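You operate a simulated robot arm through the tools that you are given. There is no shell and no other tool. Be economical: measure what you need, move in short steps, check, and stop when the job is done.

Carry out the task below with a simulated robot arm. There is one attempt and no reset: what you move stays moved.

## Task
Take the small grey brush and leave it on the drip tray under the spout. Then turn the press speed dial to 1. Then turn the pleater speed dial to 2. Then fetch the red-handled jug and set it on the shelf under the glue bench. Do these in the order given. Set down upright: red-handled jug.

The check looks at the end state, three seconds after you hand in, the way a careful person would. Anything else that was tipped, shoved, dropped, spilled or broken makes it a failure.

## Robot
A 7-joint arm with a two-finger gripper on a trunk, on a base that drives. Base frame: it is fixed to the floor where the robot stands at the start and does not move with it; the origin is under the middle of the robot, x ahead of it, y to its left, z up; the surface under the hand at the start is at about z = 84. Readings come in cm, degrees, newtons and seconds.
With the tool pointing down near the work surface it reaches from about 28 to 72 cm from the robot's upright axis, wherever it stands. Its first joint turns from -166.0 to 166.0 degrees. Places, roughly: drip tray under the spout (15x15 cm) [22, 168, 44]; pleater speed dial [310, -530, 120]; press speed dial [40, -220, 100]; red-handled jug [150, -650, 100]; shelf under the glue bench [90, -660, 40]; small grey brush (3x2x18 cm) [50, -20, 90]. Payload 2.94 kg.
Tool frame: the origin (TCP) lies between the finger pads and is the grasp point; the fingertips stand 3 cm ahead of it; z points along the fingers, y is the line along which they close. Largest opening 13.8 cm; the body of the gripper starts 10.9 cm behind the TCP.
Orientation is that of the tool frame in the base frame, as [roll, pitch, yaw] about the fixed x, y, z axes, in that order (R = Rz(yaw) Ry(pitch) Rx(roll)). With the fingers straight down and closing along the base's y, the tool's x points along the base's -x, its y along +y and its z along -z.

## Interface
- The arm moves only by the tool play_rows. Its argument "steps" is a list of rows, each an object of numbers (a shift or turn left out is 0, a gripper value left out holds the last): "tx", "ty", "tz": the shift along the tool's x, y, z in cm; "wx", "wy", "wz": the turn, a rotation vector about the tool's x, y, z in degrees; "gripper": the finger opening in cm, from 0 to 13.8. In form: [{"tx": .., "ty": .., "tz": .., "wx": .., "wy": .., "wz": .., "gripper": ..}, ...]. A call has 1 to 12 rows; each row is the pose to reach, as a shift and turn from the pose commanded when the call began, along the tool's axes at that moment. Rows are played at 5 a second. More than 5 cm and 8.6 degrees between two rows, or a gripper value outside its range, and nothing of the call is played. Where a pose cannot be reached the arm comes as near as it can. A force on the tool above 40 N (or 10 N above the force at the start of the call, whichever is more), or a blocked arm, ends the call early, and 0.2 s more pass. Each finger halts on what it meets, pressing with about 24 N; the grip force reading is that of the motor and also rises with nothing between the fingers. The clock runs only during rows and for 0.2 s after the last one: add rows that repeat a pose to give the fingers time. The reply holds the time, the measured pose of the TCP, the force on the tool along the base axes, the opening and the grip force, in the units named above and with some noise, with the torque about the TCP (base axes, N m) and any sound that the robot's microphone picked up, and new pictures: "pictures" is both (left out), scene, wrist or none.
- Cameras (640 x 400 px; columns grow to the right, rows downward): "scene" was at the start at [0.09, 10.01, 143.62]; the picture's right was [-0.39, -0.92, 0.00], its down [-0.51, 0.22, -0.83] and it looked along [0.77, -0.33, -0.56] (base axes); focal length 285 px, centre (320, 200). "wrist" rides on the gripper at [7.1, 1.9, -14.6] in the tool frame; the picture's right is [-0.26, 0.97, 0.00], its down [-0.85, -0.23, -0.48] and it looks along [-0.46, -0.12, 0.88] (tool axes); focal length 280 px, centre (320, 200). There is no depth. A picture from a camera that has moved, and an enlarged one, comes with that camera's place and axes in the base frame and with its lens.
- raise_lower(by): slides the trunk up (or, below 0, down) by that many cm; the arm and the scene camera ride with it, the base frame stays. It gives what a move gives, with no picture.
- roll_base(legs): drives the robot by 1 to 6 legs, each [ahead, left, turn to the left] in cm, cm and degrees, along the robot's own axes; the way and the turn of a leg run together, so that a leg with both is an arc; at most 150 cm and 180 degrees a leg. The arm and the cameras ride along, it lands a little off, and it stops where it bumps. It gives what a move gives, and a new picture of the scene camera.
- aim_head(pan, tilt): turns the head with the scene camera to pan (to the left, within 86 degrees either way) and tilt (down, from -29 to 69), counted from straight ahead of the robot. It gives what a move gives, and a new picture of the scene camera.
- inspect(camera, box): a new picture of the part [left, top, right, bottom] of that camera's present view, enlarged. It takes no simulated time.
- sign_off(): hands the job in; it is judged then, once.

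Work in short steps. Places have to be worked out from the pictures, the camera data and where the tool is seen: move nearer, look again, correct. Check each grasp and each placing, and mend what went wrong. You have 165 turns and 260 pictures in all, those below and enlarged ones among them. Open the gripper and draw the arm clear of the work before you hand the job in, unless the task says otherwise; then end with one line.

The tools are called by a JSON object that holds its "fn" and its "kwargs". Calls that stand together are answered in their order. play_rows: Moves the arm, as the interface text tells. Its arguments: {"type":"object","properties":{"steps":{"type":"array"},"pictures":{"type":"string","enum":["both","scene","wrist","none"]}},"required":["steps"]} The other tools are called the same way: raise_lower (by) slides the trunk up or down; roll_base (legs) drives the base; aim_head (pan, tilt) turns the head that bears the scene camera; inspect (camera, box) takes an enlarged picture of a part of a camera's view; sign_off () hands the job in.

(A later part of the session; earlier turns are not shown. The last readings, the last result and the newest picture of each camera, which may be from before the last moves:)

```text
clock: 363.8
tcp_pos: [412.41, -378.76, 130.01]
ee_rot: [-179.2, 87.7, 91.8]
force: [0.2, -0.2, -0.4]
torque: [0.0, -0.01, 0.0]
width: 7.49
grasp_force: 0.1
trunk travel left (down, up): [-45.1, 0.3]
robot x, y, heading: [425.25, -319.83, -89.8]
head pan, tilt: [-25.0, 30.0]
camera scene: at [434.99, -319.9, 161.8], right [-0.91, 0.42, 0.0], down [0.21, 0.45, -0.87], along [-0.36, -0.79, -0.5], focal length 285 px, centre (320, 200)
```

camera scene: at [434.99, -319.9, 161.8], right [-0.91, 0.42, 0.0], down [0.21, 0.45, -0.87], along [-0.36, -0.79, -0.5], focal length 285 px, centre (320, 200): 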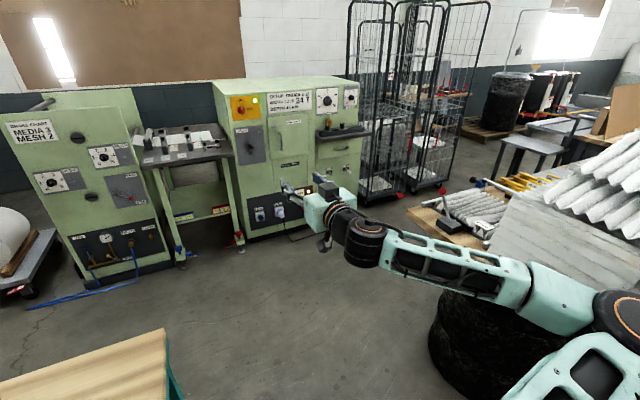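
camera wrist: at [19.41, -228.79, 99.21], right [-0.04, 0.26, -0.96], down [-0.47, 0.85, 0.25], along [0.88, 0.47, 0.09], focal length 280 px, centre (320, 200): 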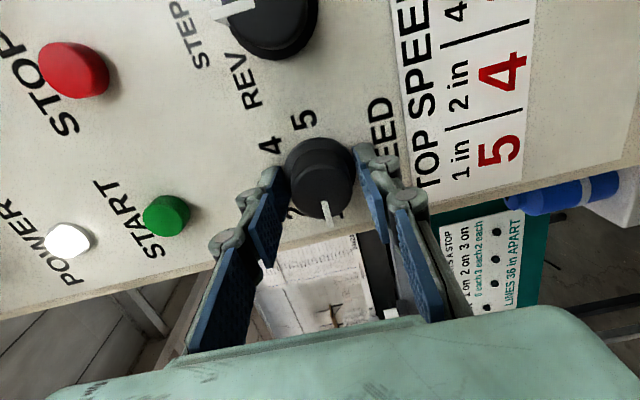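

The pleater stands open before me. I enlarge its right console, where the dial should be (pixel about 350, 97).

{"fn": "inspect", "kwargs": {"camera": "scene", "box": [220, 75, 380, 175]}}

{"fn": "aim_head", "kwargs": {"pan": -25, "tilt": 65}}

```text
4.00 times, centred on (300, 125) of scene
camera zoom: at [434.99, -319.9, 161.8], right [-0.91, 0.42, 0.0], down [0.21, 0.45, -0.87], along [-0.36, -0.79, -0.5], focal length 1139 px, centre (400, 500)
```

zoom: 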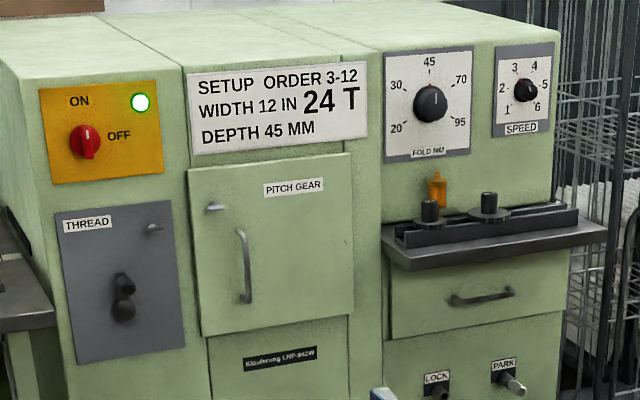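

```text
clock: 364.8
tcp_pos: [412.36, -378.76, 130.15]
ee_rot: [-179.2, 87.7, 91.8]
force: [0.0, 0.2, 0.5]
torque: [0.01, -0.02, -0.03]
width: 7.5
grasp_force: 0.0
trunk travel left (down, up): [-45.1, 0.3]
robot x, y, heading: [425.34, -319.58, -89.8]
head pan, tilt: [-25.0, 65.0]
camera scene: at [436.23, -317.2, 157.04], right [-0.91, 0.42, 0.0], down [0.38, 0.82, -0.42], along [-0.18, -0.38, -0.91], focal length 285 px, centre (320, 200)
```

scene: 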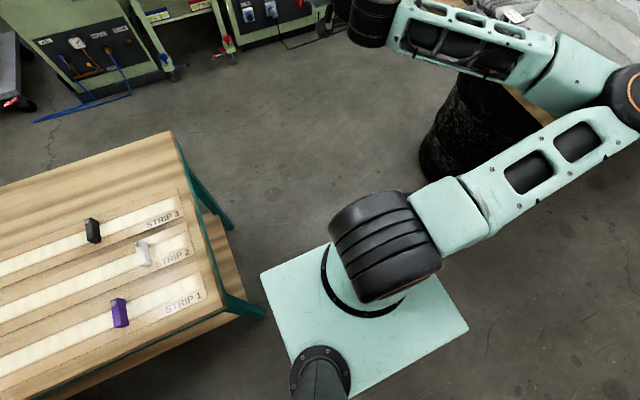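

I can read the SPEED dial (1–6). I pass through the gap in its middle, stop at y ≈ -445 and slide west in front of the dial.

{"fn": "roll_base", "kwargs": {"legs": [[0, -23, 0], [124, 0, 0], [0, -78, 0]]}}

{"fn": "aim_head", "kwargs": {"pan": 0, "tilt": 25}}

{"fn": "inspect", "kwargs": {"camera": "wrist", "box": [0, 0, 640, 400]}}

```text
clock: 380.1
tcp_pos: [310.85, -502.08, 130.06]
ee_rot: [-179.2, 87.7, 91.2]
force: [0.1, 0.0, 0.0]
torque: [0.0, -0.04, -0.01]
width: 7.51
grasp_force: 0.0
trunk travel left (down, up): [-45.1, 0.3]
robot x, y, heading: [324.34, -443.42, -90.2]
head pan, tilt: [-25.0, 65.0]
camera scene: at [335.21, -440.93, 157.04], right [-0.9, 0.43, 0.0], down [0.39, 0.82, -0.42], along [-0.18, -0.38, -0.91], focal length 285 px, centre (320, 200)
```

scene: 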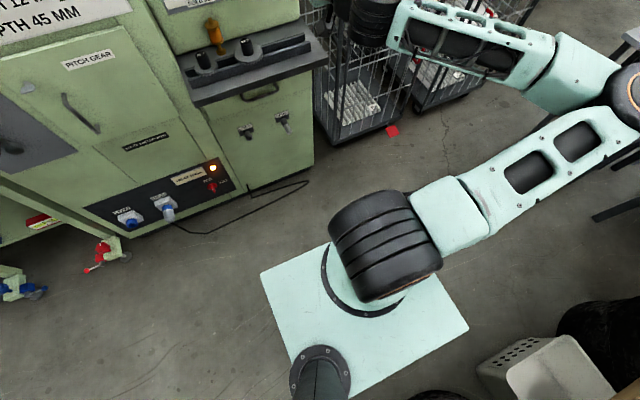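

```text
clock: 381.2
tcp_pos: [310.88, -502.26, 130.16]
ee_rot: [-179.3, 87.7, 91.3]
force: [-0.4, 0.7, -0.1]
torque: [0.01, 0.0, 0.0]
width: 7.5
grasp_force: 0.1
trunk travel left (down, up): [-45.1, 0.3]
robot x, y, heading: [324.52, -442.99, -90.1]
head pan, tilt: [0.0, 25.0]
camera scene: at [337.75, -444.66, 162.59], right [-1.0, 0.01, 0.0], down [0.0, 0.42, -0.91], along [-0.01, -0.91, -0.42], focal length 285 px, centre (320, 200)
```

scene: 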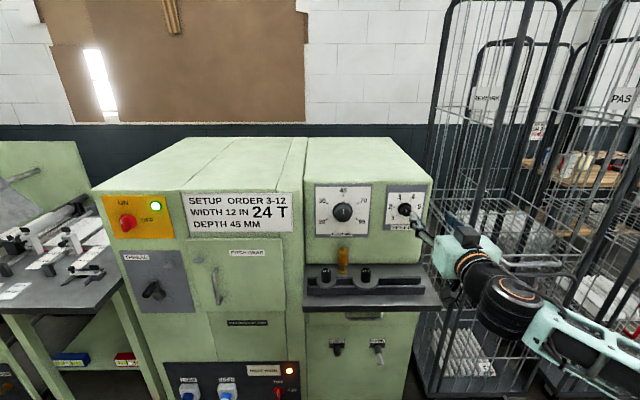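

```text
1.00 times, centred on (320, 200) of wrist (not enlarged: the box is as wide or as high as the picture)
camera zoom: at [312.66, -487.36, 123.58], right [0.97, 0.0, 0.26], down [-0.23, 0.44, 0.87], along [-0.12, -0.9, 0.42], focal length 280 px, centre (320, 200)
```

zoom: 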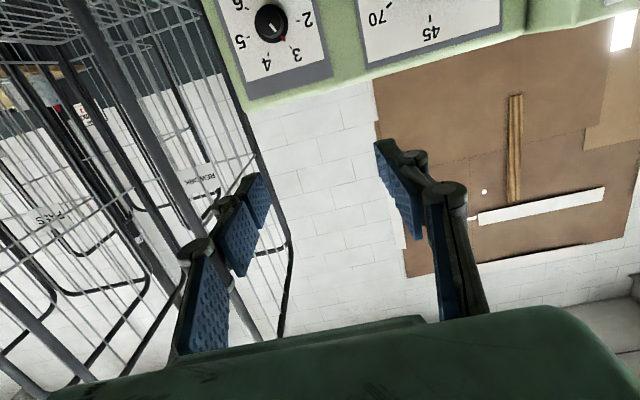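

The dial is around (308, -533, 117–120). I lower the trunk 12 cm and shift the hand 2 cm toward it, then look again with both cameras.

{"fn": "raise_lower", "kwargs": {"by": -12}}

{"fn": "play_rows", "kwargs": {"steps": [{"ty": -1}, {"ty": -2}, {"ty": -2}], "pictures": "wrist"}}

{"fn": "inspect", "kwargs": {"camera": "scene", "box": [340, 130, 480, 230]}}

```text
clock: 382.7
tcp_pos: [310.82, -502.12, 118.1]
ee_rot: [-179.1, 87.7, 91.4]
force: [0.9, -0.5, 0.1]
torque: [0.01, 0.0, -0.02]
width: 7.5
grasp_force: 0.0
trunk travel left (down, up): [-33.1, 12.3]
robot x, y, heading: [324.49, -443.31, -90.3]
head pan, tilt: [0.0, 25.0]
```

```text
clock: 383.5
tcp_pos: [308.87, -502.23, 118.13]
ee_rot: [-178.9, 87.7, 91.6]
force: [0.0, -0.3, 0.2]
torque: [-0.01, 0.0, -0.01]
width: 7.49
grasp_force: 0.1
trunk travel left (down, up): [-33.1, 12.3]
robot x, y, heading: [324.24, -443.13, -90.4]
head pan, tilt: [0.0, 25.0]
camera wrist: at [310.66, -487.35, 111.57], right [0.97, 0.0, 0.26], down [-0.23, 0.44, 0.87], along [-0.12, -0.9, 0.42], focal length 280 px, centre (320, 200)
```

wrist: 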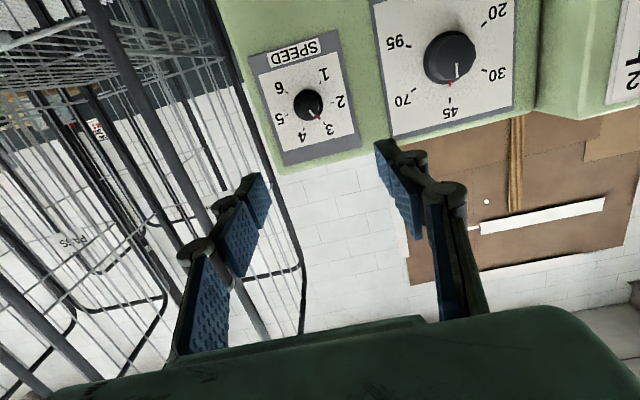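

```text
4.00 times, centred on (410, 180) of scene
camera zoom: at [337.75, -444.66, 150.6], right [-1.0, 0.01, 0.0], down [0.0, 0.42, -0.91], along [-0.01, -0.91, -0.42], focal length 1139 px, centre (-40, 280)
```

zoom: 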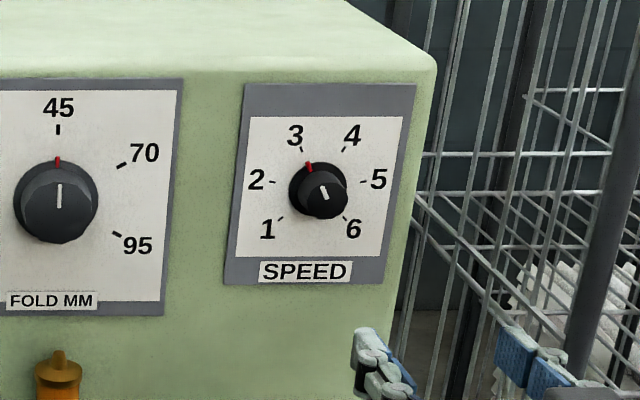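

The SPEED pointer is at 3; 2 lies 60° counter-clockwise. Both views fix the knob at (306.4, -536, 116.7). I approach to about 13 cm: trunk -1.2, arm forward 8, base forward 13.

{"fn": "raise_lower", "kwargs": {"by": -1.2}}

{"fn": "roll_base", "kwargs": {"legs": [[13, 0, 0.3]]}}

{"fn": "play_rows", "kwargs": {"steps": [{"tz": 3, "ty": -1.2, "gripper": 7}, {"tz": 6, "ty": -2.4}, {"tz": 8, "ty": -2.4}, {"tz": 8, "ty": -2.4}], "pictures": "wrist"}}

{"fn": "inspect", "kwargs": {"camera": "scene", "box": [340, 130, 480, 230]}}

```text
clock: 384.1
tcp_pos: [308.74, -502.19, 117.02]
ee_rot: [-179.1, 87.7, 91.3]
force: [0.2, -0.4, -0.1]
torque: [-0.06, -0.01, -0.01]
width: 7.48
grasp_force: 0.1
trunk travel left (down, up): [-31.9, 13.5]
robot x, y, heading: [324.48, -443.28, -90.5]
head pan, tilt: [0.0, 25.0]
```

```text
clock: 385.4
tcp_pos: [309.0, -515.37, 116.94]
ee_rot: [-179.1, 87.7, 91.7]
force: [0.2, -0.3, 0.4]
torque: [0.0, 0.02, 0.02]
width: 7.48
grasp_force: 0.0
trunk travel left (down, up): [-31.9, 13.5]
robot x, y, heading: [323.89, -456.42, -90.0]
head pan, tilt: [0.0, 25.0]
camera scene: at [337.7, -457.59, 149.4], right [-1.0, 0.0, 0.0], down [0.0, 0.42, -0.91], along [0.0, -0.91, -0.42], focal length 285 px, centre (320, 200)
```

scene: 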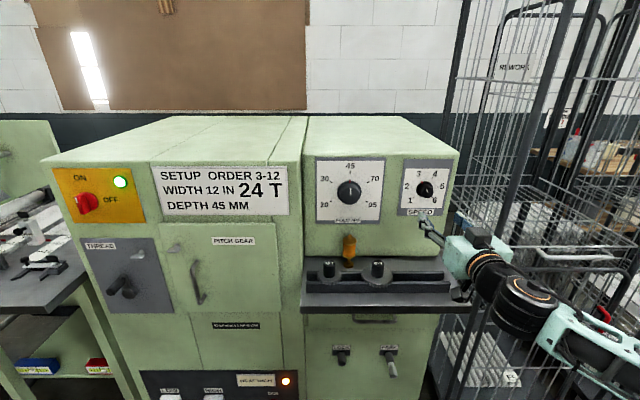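

```text
clock: 386.4
tcp_pos: [306.85, -523.35, 116.53]
ee_rot: [-178.6, 87.6, 92.2]
force: [-0.8, 0.3, 0.6]
torque: [-0.02, 0.02, -0.01]
width: 6.98
grasp_force: 0.0
trunk travel left (down, up): [-31.9, 13.5]
robot x, y, heading: [324.04, -456.0, -90.1]
head pan, tilt: [0.0, 25.0]
camera wrist: at [308.56, -508.47, 109.99], right [0.97, 0.0, 0.26], down [-0.24, 0.44, 0.87], along [-0.11, -0.9, 0.42], focal length 280 px, centre (320, 200)
```

wrist: 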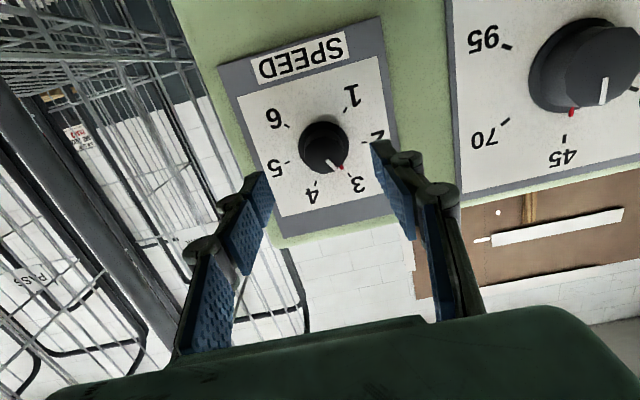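

```text
4.00 times, centred on (410, 180) of scene
camera zoom: at [337.7, -457.58, 149.4], right [-1.0, 0.0, 0.0], down [0.0, 0.42, -0.91], along [0.0, -0.91, -0.42], focal length 1139 px, centre (-40, 280)
```

zoom: 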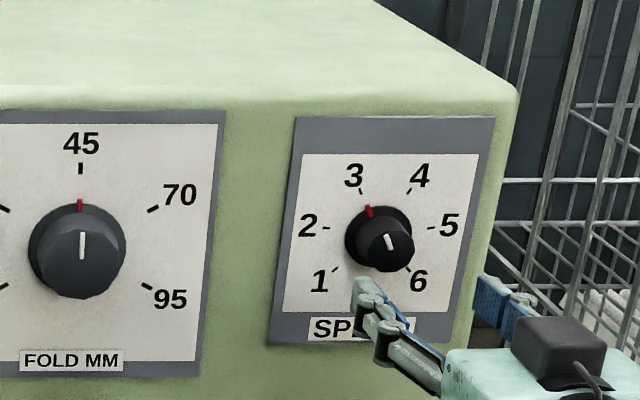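

Knob cap front is at (306.8, -534.6, 117.1). I drive 6 cm nearer and raise the hand 1 cm, then check the alignment.

{"fn": "roll_base", "kwargs": {"legs": [[6, 0, 0]]}}

{"fn": "play_rows", "kwargs": {"steps": [{"tx": -0.8, "gripper": 6}, {"tx": -0.8, "tz": 1}, {"tx": -0.8, "tz": 2}, {"tx": -0.8, "tz": 2}], "pictures": "wrist"}}

{"fn": "inspect", "kwargs": {"camera": "scene", "box": [370, 130, 510, 240]}}

```text
clock: 387.4
tcp_pos: [306.92, -529.26, 116.57]
ee_rot: [-179.1, 87.7, 91.7]
force: [-0.1, -0.4, 0.7]
torque: [0.01, -0.02, 0.0]
width: 7.0
grasp_force: 0.1
trunk travel left (down, up): [-31.9, 13.5]
robot x, y, heading: [324.18, -462.24, -90.2]
head pan, tilt: [0.0, 25.0]
camera scene: at [337.69, -463.56, 149.4], right [-1.0, 0.0, 0.0], down [0.0, 0.42, -0.91], along [0.0, -0.91, -0.42], focal length 285 px, centre (320, 200)
```

scene: 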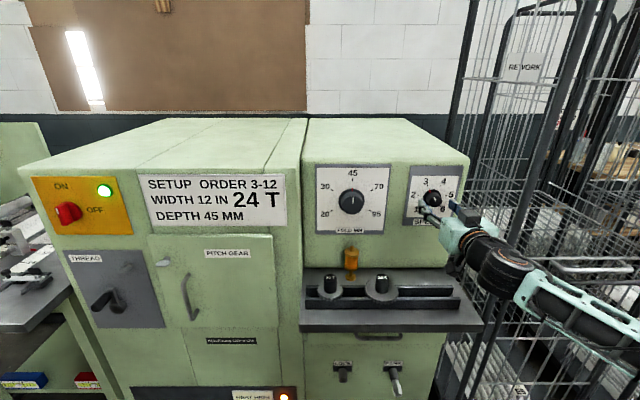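

```text
clock: 388.4
tcp_pos: [306.97, -531.36, 117.21]
ee_rot: [-178.6, 87.8, 92.2]
force: [0.1, 0.6, -0.6]
torque: [-0.01, -0.01, 0.05]
width: 5.98
grasp_force: 0.1
trunk travel left (down, up): [-31.9, 13.5]
robot x, y, heading: [324.15, -462.51, -89.9]
head pan, tilt: [0.0, 25.0]
camera wrist: at [308.67, -516.5, 110.72], right [0.97, 0.0, 0.26], down [-0.24, 0.44, 0.87], along [-0.11, -0.9, 0.42], focal length 280 px, centre (320, 200)
```

wrist: 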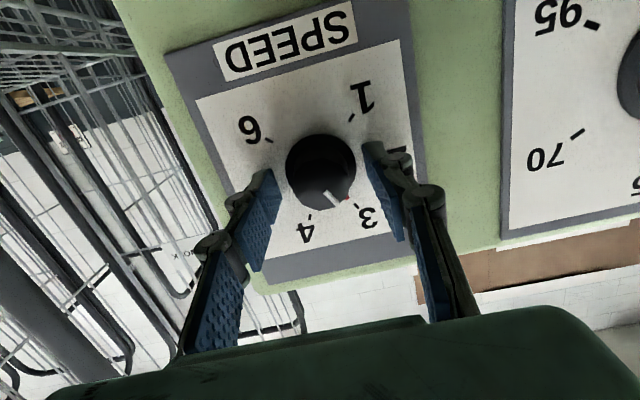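

```text
3.64 times, centred on (440, 185) of scene
camera zoom: at [337.7, -463.54, 149.4], right [-1.0, 0.0, 0.0], down [0.0, 0.42, -0.91], along [0.0, -0.91, -0.42], focal length 1035 px, centre (-116, 254)
```

zoom: 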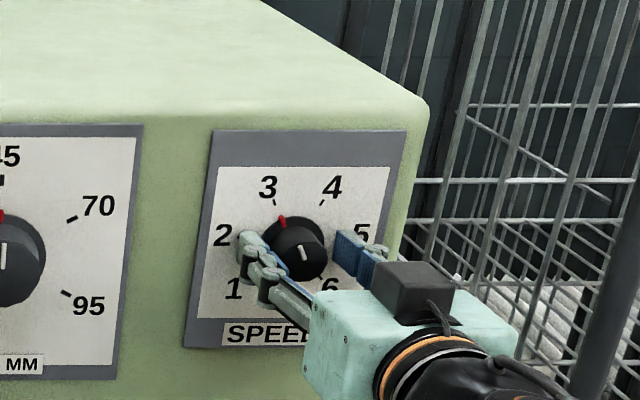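

The fingers are centred on the knob. I advance 1.8 cm and close.

{"fn": "play_rows", "kwargs": {"steps": [{"tz": 1, "tx": -0.1}, {"tz": 1.8, "tx": -0.1}, {"tz": 1.8, "tx": -0.1, "gripper": 4.5}, {"tz": 1.8, "tx": -0.1, "gripper": 3}, {"tz": 1.8, "tx": -0.1, "gripper": 1.5}, {"tz": 1.8, "tx": -0.1, "gripper": 1.5}], "pictures": "wrist"}}

{"fn": "inspect", "kwargs": {"camera": "scene", "box": [370, 130, 510, 240]}}

```text
clock: 388.8
tcp_pos: [306.65, -531.66, 117.34]
ee_rot: [178.0, 87.6, 88.5]
force: [-1.2, 32.3, -0.6]
torque: [-0.31, -0.45, -1.49]
width: 5.45
grasp_force: 29.8
trunk travel left (down, up): [-31.9, 13.5]
robot x, y, heading: [324.13, -462.22, -90.1]
head pan, tilt: [0.0, 25.0]
stopped in row 2: the force on the tool passed its limit at 49 N (the readings are from after the stop); the commanded pose is now the measured one
camera wrist: at [308.51, -516.74, 110.81], right [0.96, 0.0, 0.26], down [-0.24, 0.44, 0.87], along [-0.12, -0.9, 0.42], focal length 280 px, centre (320, 200)
```

wrist: 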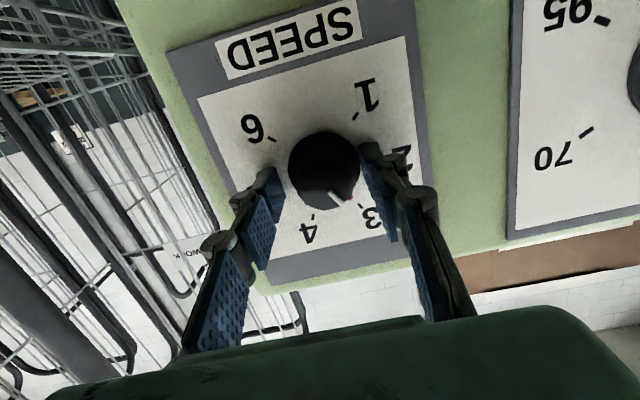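

```text
3.64 times, centred on (440, 185) of scene
camera zoom: at [337.69, -462.89, 149.41], right [-1.0, 0.0, 0.0], down [0.0, 0.42, -0.91], along [0.0, -0.91, -0.42], focal length 1035 px, centre (-116, 254)
```

zoom: 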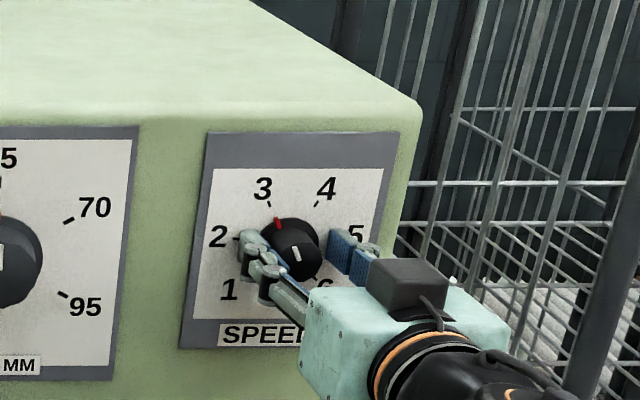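

The tips touch the panel already. I ease back 0.5 cm and close on the knob.

{"fn": "play_rows", "kwargs": {"steps": [{"tz": -0.5, "gripper": 5.5}, {"tz": -0.5, "gripper": 4.5}, {"tz": -0.5, "gripper": 3}, {"tz": -0.5, "gripper": 1.5}, {"tz": -0.5, "gripper": 1.5}, {"tz": -0.5, "gripper": 1.5}], "pictures": "wrist"}}

{"fn": "inspect", "kwargs": {"camera": "scene", "box": [370, 130, 510, 240]}}

```text
clock: 390.2
tcp_pos: [306.98, -531.49, 117.22]
ee_rot: [-179.2, 87.5, 91.9]
force: [4.0, 10.9, 2.1]
torque: [-0.19, -0.01, 0.39]
width: 4.72
grasp_force: 45.0
trunk travel left (down, up): [-31.9, 13.5]
robot x, y, heading: [324.01, -462.2, -90.1]
head pan, tilt: [0.0, 25.0]
camera wrist: at [308.75, -516.64, 110.67], right [0.97, 0.0, 0.26], down [-0.24, 0.43, 0.87], along [-0.11, -0.9, 0.42], focal length 280 px, centre (320, 200)
```

wrist: 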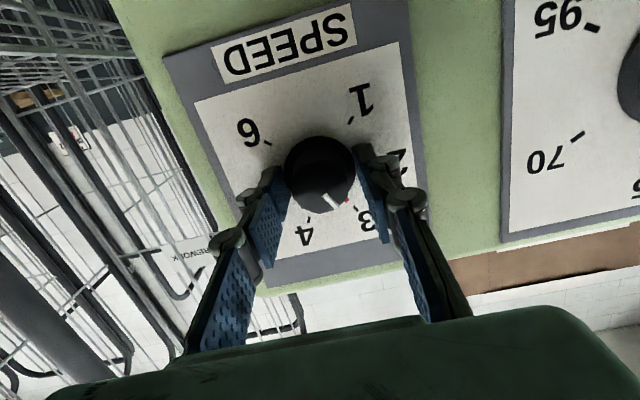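

```text
3.64 times, centred on (440, 185) of scene
camera zoom: at [337.78, -463.28, 149.39], right [-1.0, 0.0, 0.0], down [0.0, 0.42, -0.91], along [0.0, -0.91, -0.42], focal length 1035 px, centre (-116, 254)
```

zoom: 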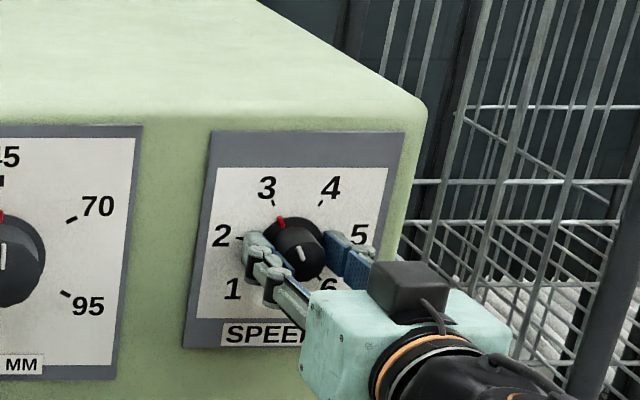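

Held at 4.7 cm. I turn 60° counter-clockwise.

{"fn": "play_rows", "kwargs": {"steps": [{"tz": -0.1, "wz": -7}, {"tz": -0.1, "wz": -14}, {"tz": -0.1, "wz": -21}, {"tz": -0.1, "wz": -28}, {"tz": -0.1, "wz": -35}, {"tz": -0.1, "wz": -42}, {"tz": -0.1, "wz": -49}, {"tz": -0.1, "wz": -55}, {"tz": -0.1, "wz": -60}, {"tz": -0.1, "wz": -60}], "pictures": "wrist"}}

{"fn": "inspect", "kwargs": {"camera": "scene", "box": [370, 130, 510, 240]}}

```text
clock: 391.1
tcp_pos: [307.09, -531.05, 117.31]
ee_rot: [-96.9, 68.5, 174.6]
force: [3.0, 22.2, 1.2]
torque: [-0.15, 0.0, -0.17]
width: 3.55
grasp_force: 44.5
trunk travel left (down, up): [-31.9, 13.5]
robot x, y, heading: [324.56, -462.22, -90.0]
head pan, tilt: [0.0, 25.0]
stopped in row 4: the force on the tool passed its limit at 41 N (the readings are from after the stop); the commanded pose is now the measured one
camera wrist: at [306.05, -516.2, 110.52], right [0.99, 0.02, -0.11], down [0.09, 0.44, 0.89], along [0.07, -0.9, 0.43], focal length 280 px, centre (320, 200)
```

wrist: 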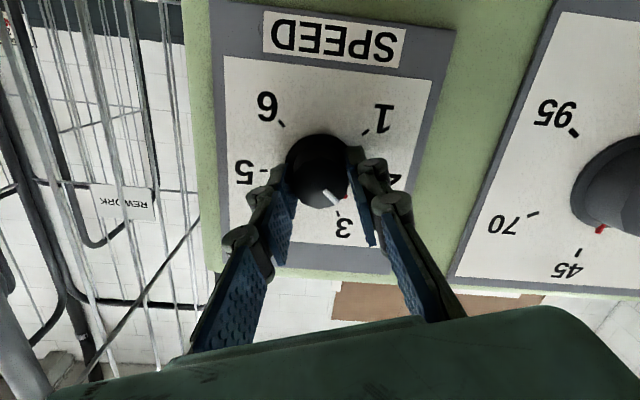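

```text
3.64 times, centred on (440, 185) of scene
camera zoom: at [337.76, -462.98, 149.41], right [-1.0, 0.0, 0.0], down [0.0, 0.42, -0.91], along [0.0, -0.91, -0.42], focal length 1035 px, centre (-116, 254)
```

zoom: 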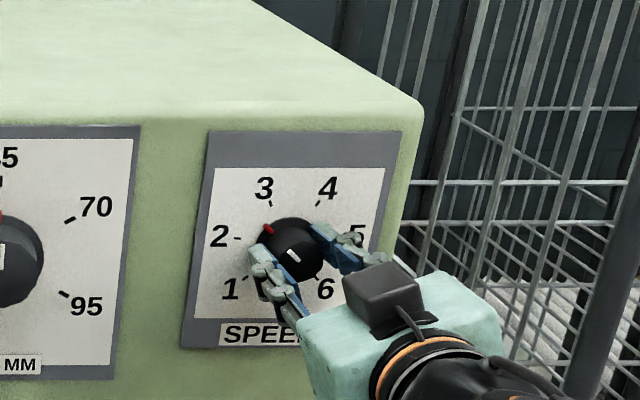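

The fingers slid from the skirt onto the cap (3.55 cm) after about 21°, and the knob turned with them. I ease 0.2 cm and continue, 33° first.

{"fn": "play_rows", "kwargs": {"steps": [{"tz": -0.25, "gripper": 1}, {"tz": -0.25, "wz": -5}, {"tz": -0.25, "wz": -11}, {"tz": -0.25, "wz": -17}, {"tz": -0.25, "wz": -23}, {"tz": -0.25, "wz": -28}, {"tz": -0.25, "wz": -33}, {"tz": -0.25, "wz": -33}], "pictures": "wrist"}}

{"fn": "inspect", "kwargs": {"camera": "scene", "box": [390, 150, 480, 220]}}

```text
clock: 392.9
tcp_pos: [307.03, -530.94, 117.15]
ee_rot: [-93.1, 35.5, 179.0]
force: [3.8, 6.6, 14.0]
torque: [-0.44, 0.01, -0.47]
width: 3.5
grasp_force: 45.2
trunk travel left (down, up): [-31.9, 13.5]
robot x, y, heading: [324.51, -462.41, -89.9]
head pan, tilt: [0.0, 25.0]
camera wrist: at [302.23, -516.29, 112.09], right [0.77, 0.04, -0.63], down [0.55, 0.45, 0.7], along [0.32, -0.89, 0.33], focal length 280 px, centre (320, 200)
```

wrist: 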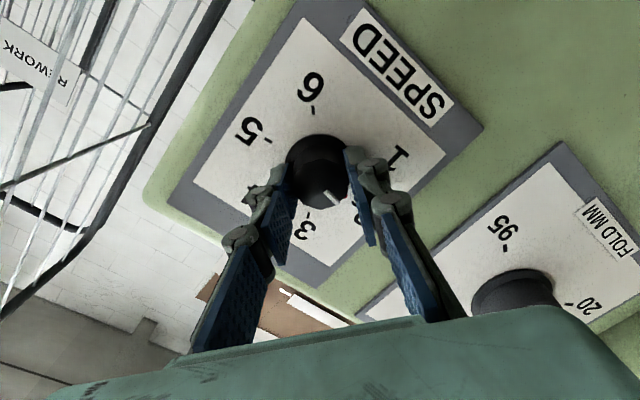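

```text
5.71 times, centred on (435, 185) of scene
camera zoom: at [337.83, -463.12, 149.39], right [-1.0, 0.0, 0.0], down [0.0, 0.42, -0.91], along [0.0, -0.91, -0.42], focal length 1626 px, centre (-337, 286)
```

zoom: 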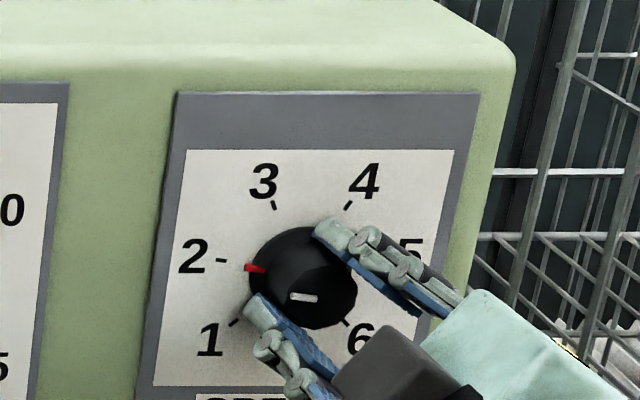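

The red tick now points at 2. I release, back off and check.

{"fn": "play_rows", "kwargs": {"steps": [{"gripper": 4.5}, {"gripper": 6}, {"gripper": 6.5}, {"gripper": 6.5, "tz": -2}, {"tz": -5}, {"tz": -9}, {"tz": -13}, {"tz": -13}], "pictures": "none"}}

{"fn": "inspect", "kwargs": {"camera": "scene", "box": [390, 150, 480, 220]}}

{"fn": "inspect", "kwargs": {"camera": "wrist", "box": [180, 40, 460, 240]}}

```text
clock: 394.7
tcp_pos: [306.86, -518.21, 117.58]
ee_rot: [-93.4, 35.5, 179.0]
force: [-0.2, 0.4, 0.0]
torque: [0.01, -0.02, 0.02]
width: 6.52
grasp_force: 0.1
trunk travel left (down, up): [-31.9, 13.5]
robot x, y, heading: [324.03, -462.61, -90.1]
head pan, tilt: [0.0, 25.0]
```

```text
5.71 times, centred on (435, 185) of scene
camera zoom: at [337.7, -463.43, 149.4], right [-1.0, 0.0, 0.0], down [0.0, 0.42, -0.91], along [0.0, -0.91, -0.42], focal length 1626 px, centre (-337, 286)
```

zoom: 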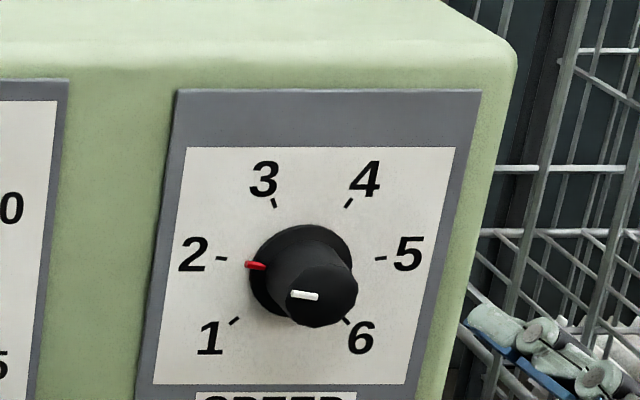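

```text
2.00 times, centred on (320, 140) of wrist
camera zoom: at [302.02, -503.56, 112.46], right [0.78, 0.04, -0.63], down [0.55, 0.45, 0.7], along [0.32, -0.89, 0.33], focal length 561 px, centre (320, 320)
```

zoom: 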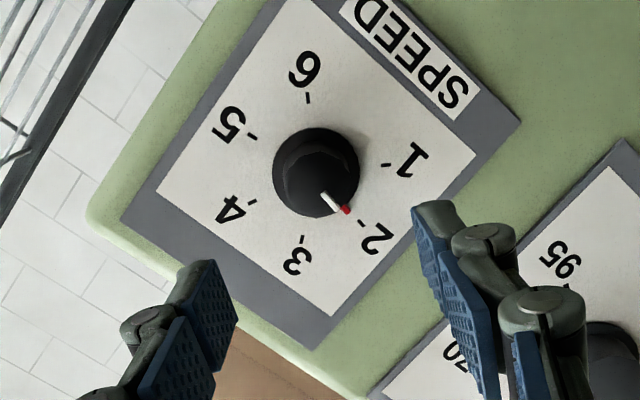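

The dial stands at 2. I turn the wrist back, raise the trunk, and begin the way back (same route reversed).

{"fn": "play_rows", "kwargs": {"steps": [{"wz": 8}, {"wz": 16}, {"wz": 24}, {"wz": 32}, {"wz": 40}, {"wz": 48}, {"wz": 54}, {"wz": 54}], "pictures": "none"}}

{"fn": "raise_lower", "kwargs": {"by": 13.3}}

{"fn": "roll_base", "kwargs": {"legs": [[-19, 0, 0], [0, 78, 0], [-123, 0, 0]]}}

```text
clock: 396.5
tcp_pos: [306.82, -518.24, 117.49]
ee_rot: [-175.2, 87.2, 95.8]
force: [-0.4, 0.0, 0.0]
torque: [-0.01, 0.0, 0.01]
width: 6.52
grasp_force: 0.0
trunk travel left (down, up): [-31.9, 13.5]
robot x, y, heading: [324.24, -462.41, -90.2]
head pan, tilt: [0.0, 25.0]
```

```text
clock: 398.1
tcp_pos: [306.71, -518.27, 130.88]
ee_rot: [-173.8, 87.2, 97.3]
force: [-0.2, 0.4, -0.1]
torque: [0.0, -0.03, 0.0]
width: 6.48
grasp_force: 0.1
trunk travel left (down, up): [-45.2, 0.2]
robot x, y, heading: [324.65, -462.19, -90.2]
head pan, tilt: [0.0, 25.0]
```

```text
clock: 412.4
tcp_pos: [386.09, -375.72, 130.95]
ee_rot: [-173.6, 87.2, 97.9]
force: [-0.6, 0.7, -0.5]
torque: [-0.04, 0.02, -0.04]
width: 6.49
grasp_force: 0.1
trunk travel left (down, up): [-45.2, 0.2]
robot x, y, heading: [402.98, -319.35, -89.4]
head pan, tilt: [0.0, 25.0]
camera scene: at [416.48, -320.57, 162.7], right [-1.0, -0.01, 0.0], down [0.0, 0.42, -0.91], along [0.01, -0.91, -0.42], focal length 285 px, centre (320, 200)
```

scene: 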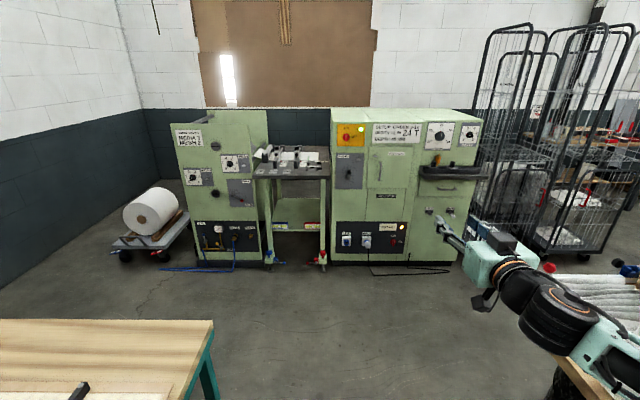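

To keep the hand clear of the pads on the bench I back 25 cm further north first, then go diagonally and over the hose at the same place.

{"fn": "roll_base", "kwargs": {"legs": [[-25, 0, -0.6], [-54.5, -107.5, 0], [-54.5, -107.5, 0]]}}

```text
clock: 432.9
tcp_pos: [169.98, -241.65, 130.85]
ee_rot: [-173.6, 87.1, 97.0]
force: [-0.4, -0.2, -0.8]
torque: [0.03, 0.0, 0.02]
width: 6.48
grasp_force: 0.1
trunk travel left (down, up): [-45.2, 0.2]
robot x, y, heading: [187.75, -185.84, -90.2]
head pan, tilt: [0.0, 25.0]
camera scene: at [201.15, -187.04, 162.7], right [-1.0, 0.0, 0.0], down [0.0, 0.42, -0.91], along [0.0, -0.91, -0.42], focal length 285 px, centre (320, 200)
```

scene: 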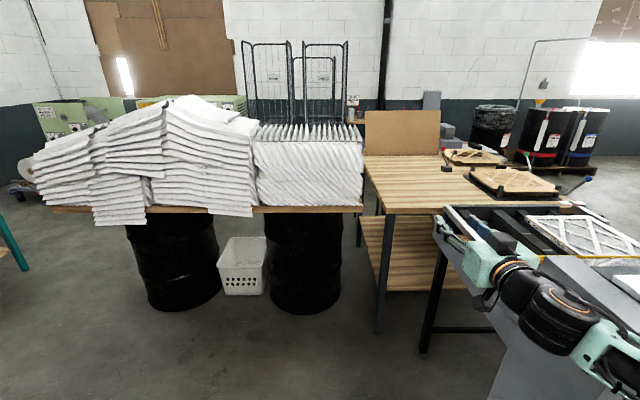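

On track. I continue north along the same aisle back to (205, 487).

{"fn": "roll_base", "kwargs": {"legs": [[-128, 0, 0.2], [0, 17, 0], [-150, 0, 0], [-150, 0, 0], [-150, 0, 0], [-94, 0, 0]]}}

```text
clock: 466.6
tcp_pos: [201.36, 428.09, 130.83]
ee_rot: [-173.5, 87.2, 96.0]
force: [-0.8, 0.1, 0.8]
torque: [0.02, 0.0, 0.0]
width: 6.49
grasp_force: 0.0
trunk travel left (down, up): [-45.2, 0.2]
robot x, y, heading: [220.28, 483.55, -91.3]
head pan, tilt: [0.0, 25.0]
camera scene: at [233.58, 482.21, 162.7], right [-1.0, 0.03, 0.0], down [0.01, 0.42, -0.91], along [-0.02, -0.91, -0.42], focal length 285 px, centre (320, 200)
```

scene: 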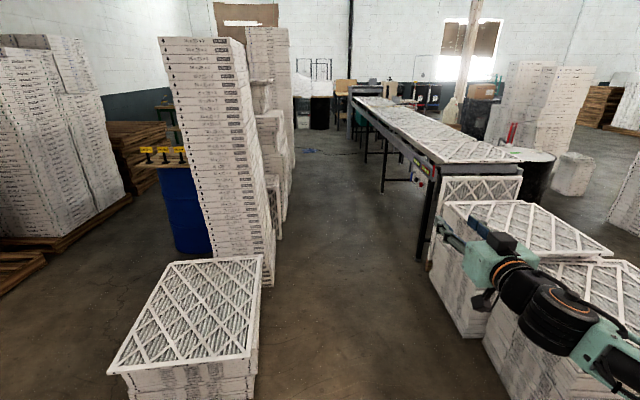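

I turn back to heading 90° here and retrace the way round the filter stack and pallet.

{"fn": "roll_base", "kwargs": {"legs": [[0, 0, -178.7], [4, 150, 0], [0, 13, 0]]}}

```text
refused: leg 2 is longer than a leg can be; nothing moved
```

{"fn": "roll_base", "kwargs": {"legs": [[0, 0, -178.7], [4, 145, 0], [0, 18, 0]]}}

```text
clock: 488.5
tcp_pos: [74.91, 541.89, 130.84]
ee_rot: [-173.5, 87.2, -81.5]
force: [-0.6, -0.7, 0.1]
torque: [-0.01, -0.04, -0.03]
width: 6.54
grasp_force: 0.0
trunk travel left (down, up): [-45.2, 0.2]
robot x, y, heading: [58.45, 485.82, 90.7]
head pan, tilt: [0.0, 25.0]
camera scene: at [44.58, 486.7, 162.7], right [1.0, 0.01, 0.0], down [0.01, -0.42, -0.91], along [-0.01, 0.91, -0.42], focal length 285 px, centre (320, 200)
```

scene: 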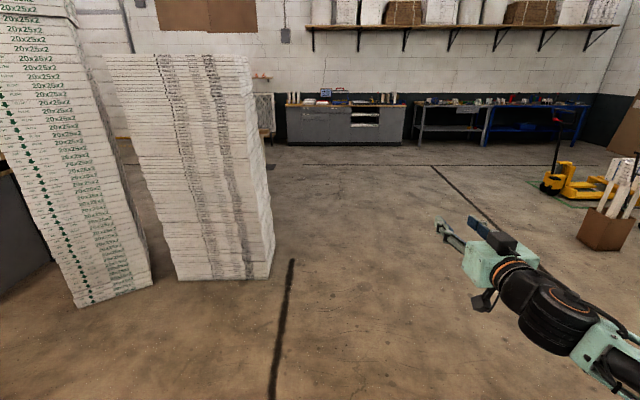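

Position as planned. I go on: round the pallet and south past the drum.

{"fn": "roll_base", "kwargs": {"legs": [[0, 0, -0.7], [-40, 27, 0], [-60, 44, 0], [-60, 44, 0]]}}

```text
clock: 499.7
tcp_pos: [-38.65, 381.65, 130.85]
ee_rot: [-173.6, 87.2, -82.4]
force: [0.3, -1.2, -0.7]
torque: [0.03, -0.02, 0.0]
width: 6.51
grasp_force: 0.0
trunk travel left (down, up): [-45.2, 0.2]
robot x, y, heading: [-56.14, 325.67, 90.1]
head pan, tilt: [0.0, 25.0]
camera scene: at [-69.65, 326.68, 162.7], right [1.0, 0.0, 0.0], down [0.0, -0.42, -0.91], along [0.0, 0.91, -0.42], focal length 285 px, centre (320, 200)
```

scene: 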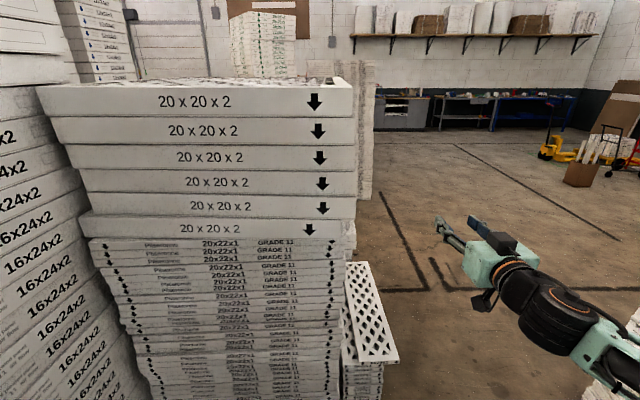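

I drive south in the main aisle in two stretches, watching the drift.

{"fn": "roll_base", "kwargs": {"legs": [[-150, 0, 0], [-150, 0, 0]]}}

```text
clock: 514.3
tcp_pos: [-38.17, 79.7, 130.77]
ee_rot: [-173.5, 87.2, -82.2]
force: [0.2, -0.2, -0.3]
torque: [0.01, 0.0, 0.01]
width: 6.48
grasp_force: 0.0
trunk travel left (down, up): [-45.2, 0.2]
robot x, y, heading: [-55.29, 23.74, 90.1]
head pan, tilt: [0.0, 25.0]
camera scene: at [-68.86, 24.67, 162.7], right [1.0, 0.01, 0.0], down [0.0, -0.42, -0.91], along [-0.01, 0.91, -0.42], focal length 285 px, centre (320, 200)
```

scene: 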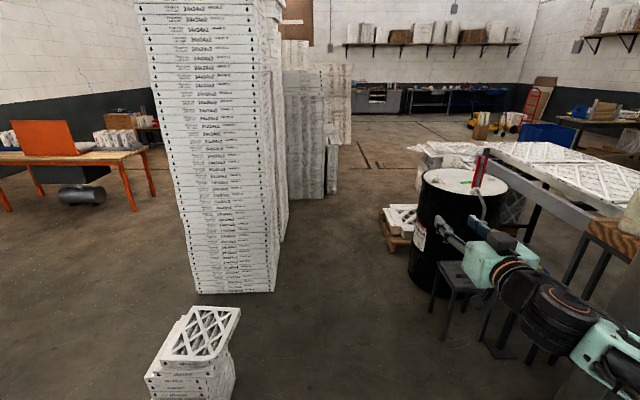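

On line. I shift 5 cm east and continue south to y ≈ -430.

{"fn": "roll_base", "kwargs": {"legs": [[-150, -5, 0], [-150, 0, 0], [-150, 0, 0]]}}

```text
refused: leg 1 is longer than a leg can be; nothing moved
```

{"fn": "roll_base", "kwargs": {"legs": [[0, -5, 0], [-150, 0, 0], [-150, 0, 0], [-150, 0, 0]]}}

```text
clock: 536.4
tcp_pos: [-35.83, -368.58, 130.85]
ee_rot: [-173.5, 87.2, -82.8]
force: [-0.4, -0.5, 0.0]
torque: [-0.01, 0.0, 0.02]
width: 6.52
grasp_force: 0.1
trunk travel left (down, up): [-45.2, 0.2]
robot x, y, heading: [-53.69, -424.72, 90.1]
head pan, tilt: [0.0, 25.0]
camera scene: at [-66.91, -423.26, 162.7], right [1.0, 0.0, 0.0], down [0.0, -0.42, -0.91], along [0.0, 0.91, -0.42], focal length 285 px, centre (320, 200)
```

scene: 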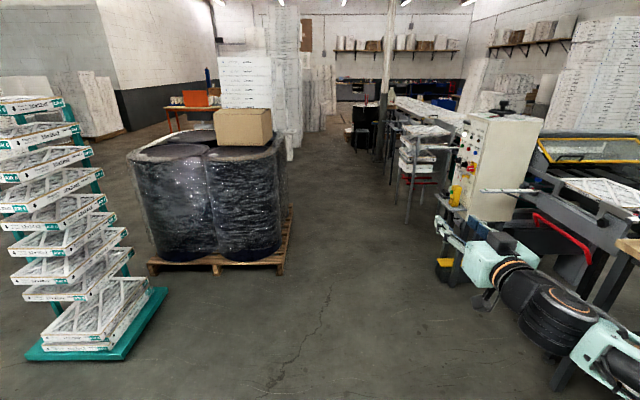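

Good position. I go back to y ≈ -540, turn to face south (bench side) and slide east in front of the glue bench.

{"fn": "roll_base", "kwargs": {"legs": [[-116, 0, 0], [0, 0, -180.1], [0, 140, 0]]}}

{"fn": "aim_head", "kwargs": {"pan": 20, "tilt": 30}}

{"fn": "inspect", "kwargs": {"camera": "scene", "box": [180, 100, 500, 300]}}

```text
refused: -180.1 is not a number from -180 to 180
```

```text
clock: 537.2
tcp_pos: [-35.68, -368.57, 130.8]
ee_rot: [-173.6, 87.2, -82.7]
force: [-0.2, 0.3, 0.7]
torque: [0.0, -0.01, 0.01]
width: 6.5
grasp_force: 0.1
trunk travel left (down, up): [-45.2, 0.2]
robot x, y, heading: [-53.62, -424.25, 89.5]
head pan, tilt: [20.0, 30.0]
camera scene: at [-70.0, -423.95, 161.91], right [0.94, 0.34, 0.0], down [0.17, -0.47, -0.87], along [-0.29, 0.82, -0.5], focal length 285 px, centre (320, 200)
```

scene: 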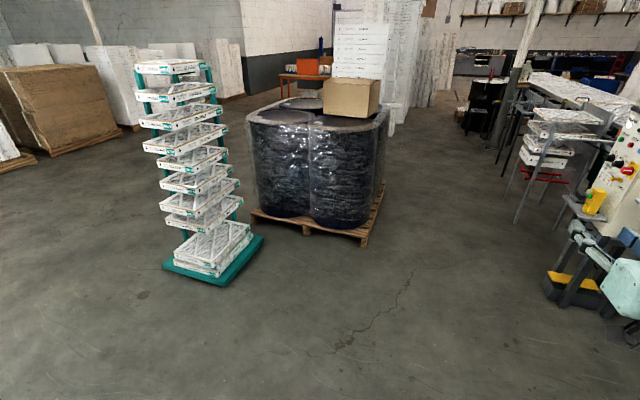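

```text
2.00 times, centred on (340, 200) of scene
camera zoom: at [-70.0, -423.95, 161.91], right [0.94, 0.34, 0.0], down [0.17, -0.47, -0.87], along [-0.29, 0.82, -0.5], focal length 569 px, centre (280, 200)
```

zoom: 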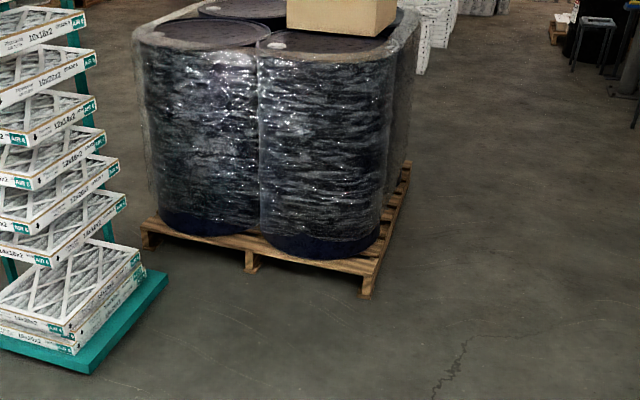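

The turn was out of range by 0.1°; I repeat the drive with -179.5° and then look at the bench.

{"fn": "roll_base", "kwargs": {"legs": [[-116, 0, 0], [0, 0, -179.5], [0, 140, 0]]}}

{"fn": "aim_head", "kwargs": {"pan": 20, "tilt": 30}}

{"fn": "inspect", "kwargs": {"camera": "scene", "box": [180, 100, 500, 300]}}

```text
clock: 562.6
tcp_pos: [71.83, -593.24, 130.81]
ee_rot: [-173.5, 87.2, 98.5]
force: [0.2, 0.0, -0.6]
torque: [0.03, 0.0, -0.01]
width: 6.49
grasp_force: 0.1
trunk travel left (down, up): [-45.2, 0.2]
robot x, y, heading: [88.0, -536.88, -88.8]
head pan, tilt: [20.0, 30.0]
camera scene: at [104.74, -537.14, 161.9], right [-0.93, -0.36, 0.0], down [-0.18, 0.47, -0.87], along [0.31, -0.81, -0.5], focal length 285 px, centre (320, 200)
```

scene: 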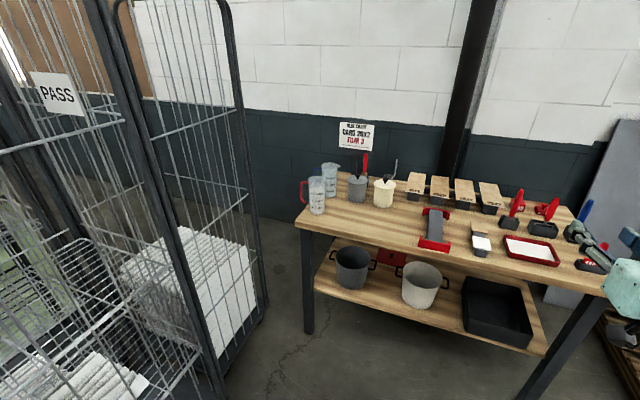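

```text
clock: 563.2
tcp_pos: [71.76, -593.19, 130.87]
ee_rot: [-173.6, 87.3, 98.4]
force: [0.2, -0.1, -0.3]
torque: [0.0, -0.01, 0.01]
width: 6.52
grasp_force: 0.0
trunk travel left (down, up): [-45.2, 0.2]
robot x, y, heading: [88.13, -536.64, -88.8]
head pan, tilt: [20.0, 30.0]
camera scene: at [104.74, -537.14, 161.9], right [-0.93, -0.36, 0.0], down [-0.18, 0.47, -0.87], along [0.31, -0.81, -0.5], focal length 285 px, centre (320, 200)
```

scene: 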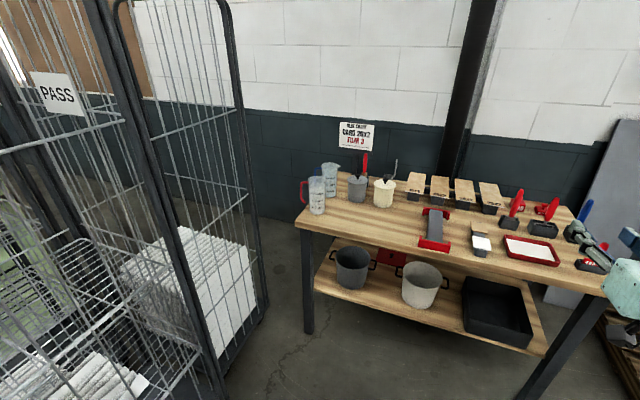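

```text
2.00 times, centred on (340, 200) of scene
camera zoom: at [104.74, -537.14, 161.9], right [-0.93, -0.36, 0.0], down [-0.18, 0.47, -0.87], along [0.31, -0.81, -0.5], focal length 569 px, centre (280, 200)
```

zoom: 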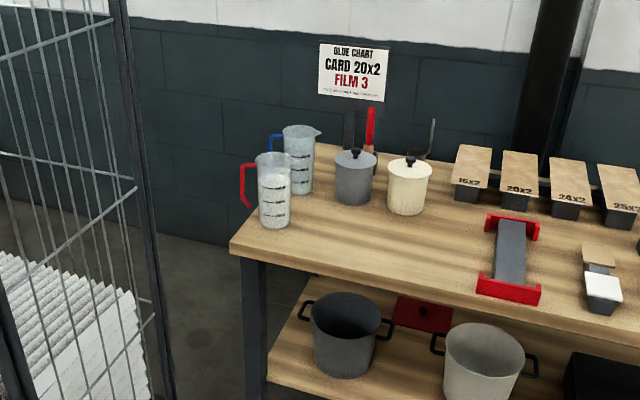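

The jug holds liquid, its red handle points toward +x, and it stands near (148, -646); another jug is close behind it. I lower the trunk 34 cm for the grasp height and to look at the shelf.

{"fn": "raise_lower", "kwargs": {"by": -34}}

{"fn": "aim_head", "kwargs": {"pan": 10, "tilt": 30}}

{"fn": "inspect", "kwargs": {"camera": "scene", "box": [200, 130, 480, 330]}}

```text
clock: 566.5
tcp_pos: [71.82, -593.21, 96.77]
ee_rot: [-173.7, 87.2, 98.4]
force: [0.8, 0.0, -0.4]
torque: [-0.02, 0.01, 0.01]
width: 6.51
grasp_force: 0.0
trunk travel left (down, up): [-11.2, 34.2]
robot x, y, heading: [88.21, -536.62, -88.8]
head pan, tilt: [20.0, 30.0]
```

```text
clock: 567.3
tcp_pos: [71.77, -593.11, 96.88]
ee_rot: [-173.6, 87.2, 98.4]
force: [1.0, 0.2, 0.3]
torque: [-0.02, 0.01, 0.01]
width: 6.5
grasp_force: 0.1
trunk travel left (down, up): [-11.2, 34.2]
robot x, y, heading: [88.18, -537.08, -89.2]
head pan, tilt: [10.0, 30.0]
camera scene: at [103.22, -537.57, 127.9], right [-0.98, -0.19, 0.0], down [-0.1, 0.49, -0.87], along [0.17, -0.85, -0.5], focal length 285 px, centre (320, 200)
```

scene: 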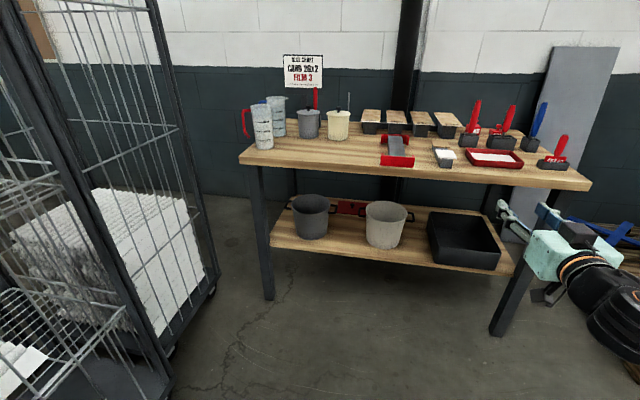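

```text
2.00 times, centred on (340, 230) of scene
camera zoom: at [103.22, -537.57, 127.9], right [-0.98, -0.19, 0.0], down [-0.1, 0.49, -0.87], along [0.17, -0.85, -0.5], focal length 569 px, centre (280, 140)
```

zoom: 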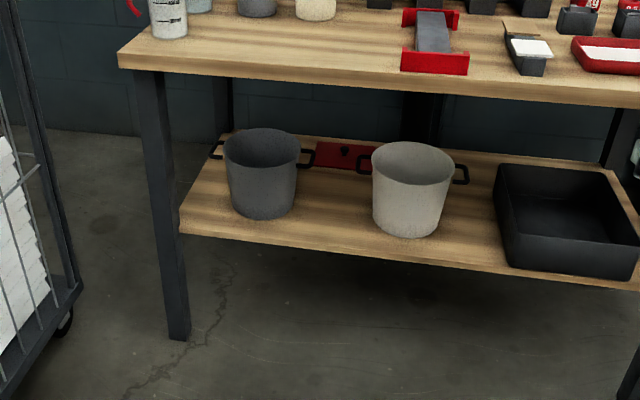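

I will place the jug at the shelf front between the two pots, near (112, -648). To grip clear of the handle, the tool should come almost along +x, so I test yawing the hand 28° left relative to the robot, with the fingers opened wide.

{"fn": "play_rows", "kwargs": {"steps": [{"wx": -5, "gripper": 9}, {"wx": -10, "gripper": 12}, {"wx": -15, "gripper": 12.5}, {"wx": -20}, {"wx": -25}, {"wx": -28}, {"wx": -28}], "pictures": "scene"}}

```text
clock: 568.9
tcp_pos: [71.71, -593.25, 96.77]
ee_rot: [158.0, 87.2, 98.0]
force: [-0.5, -0.8, -0.2]
torque: [-0.01, -0.03, -0.01]
width: 12.51
grasp_force: 0.1
trunk travel left (down, up): [-11.2, 34.2]
robot x, y, heading: [88.25, -537.23, -89.0]
head pan, tilt: [10.0, 30.0]
camera scene: at [103.22, -537.57, 127.9], right [-0.98, -0.19, 0.0], down [-0.1, 0.49, -0.87], along [0.16, -0.85, -0.5], focal length 285 px, centre (320, 200)
```

scene: 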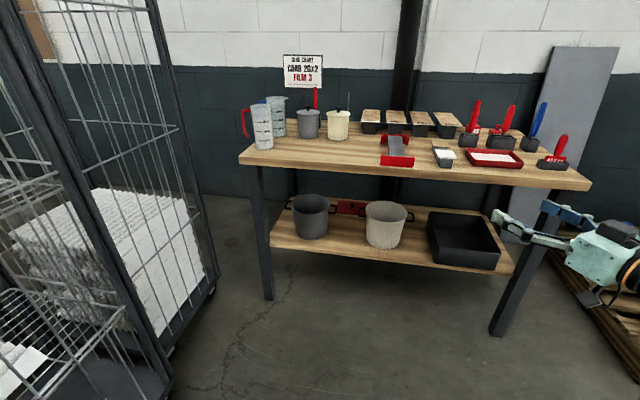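

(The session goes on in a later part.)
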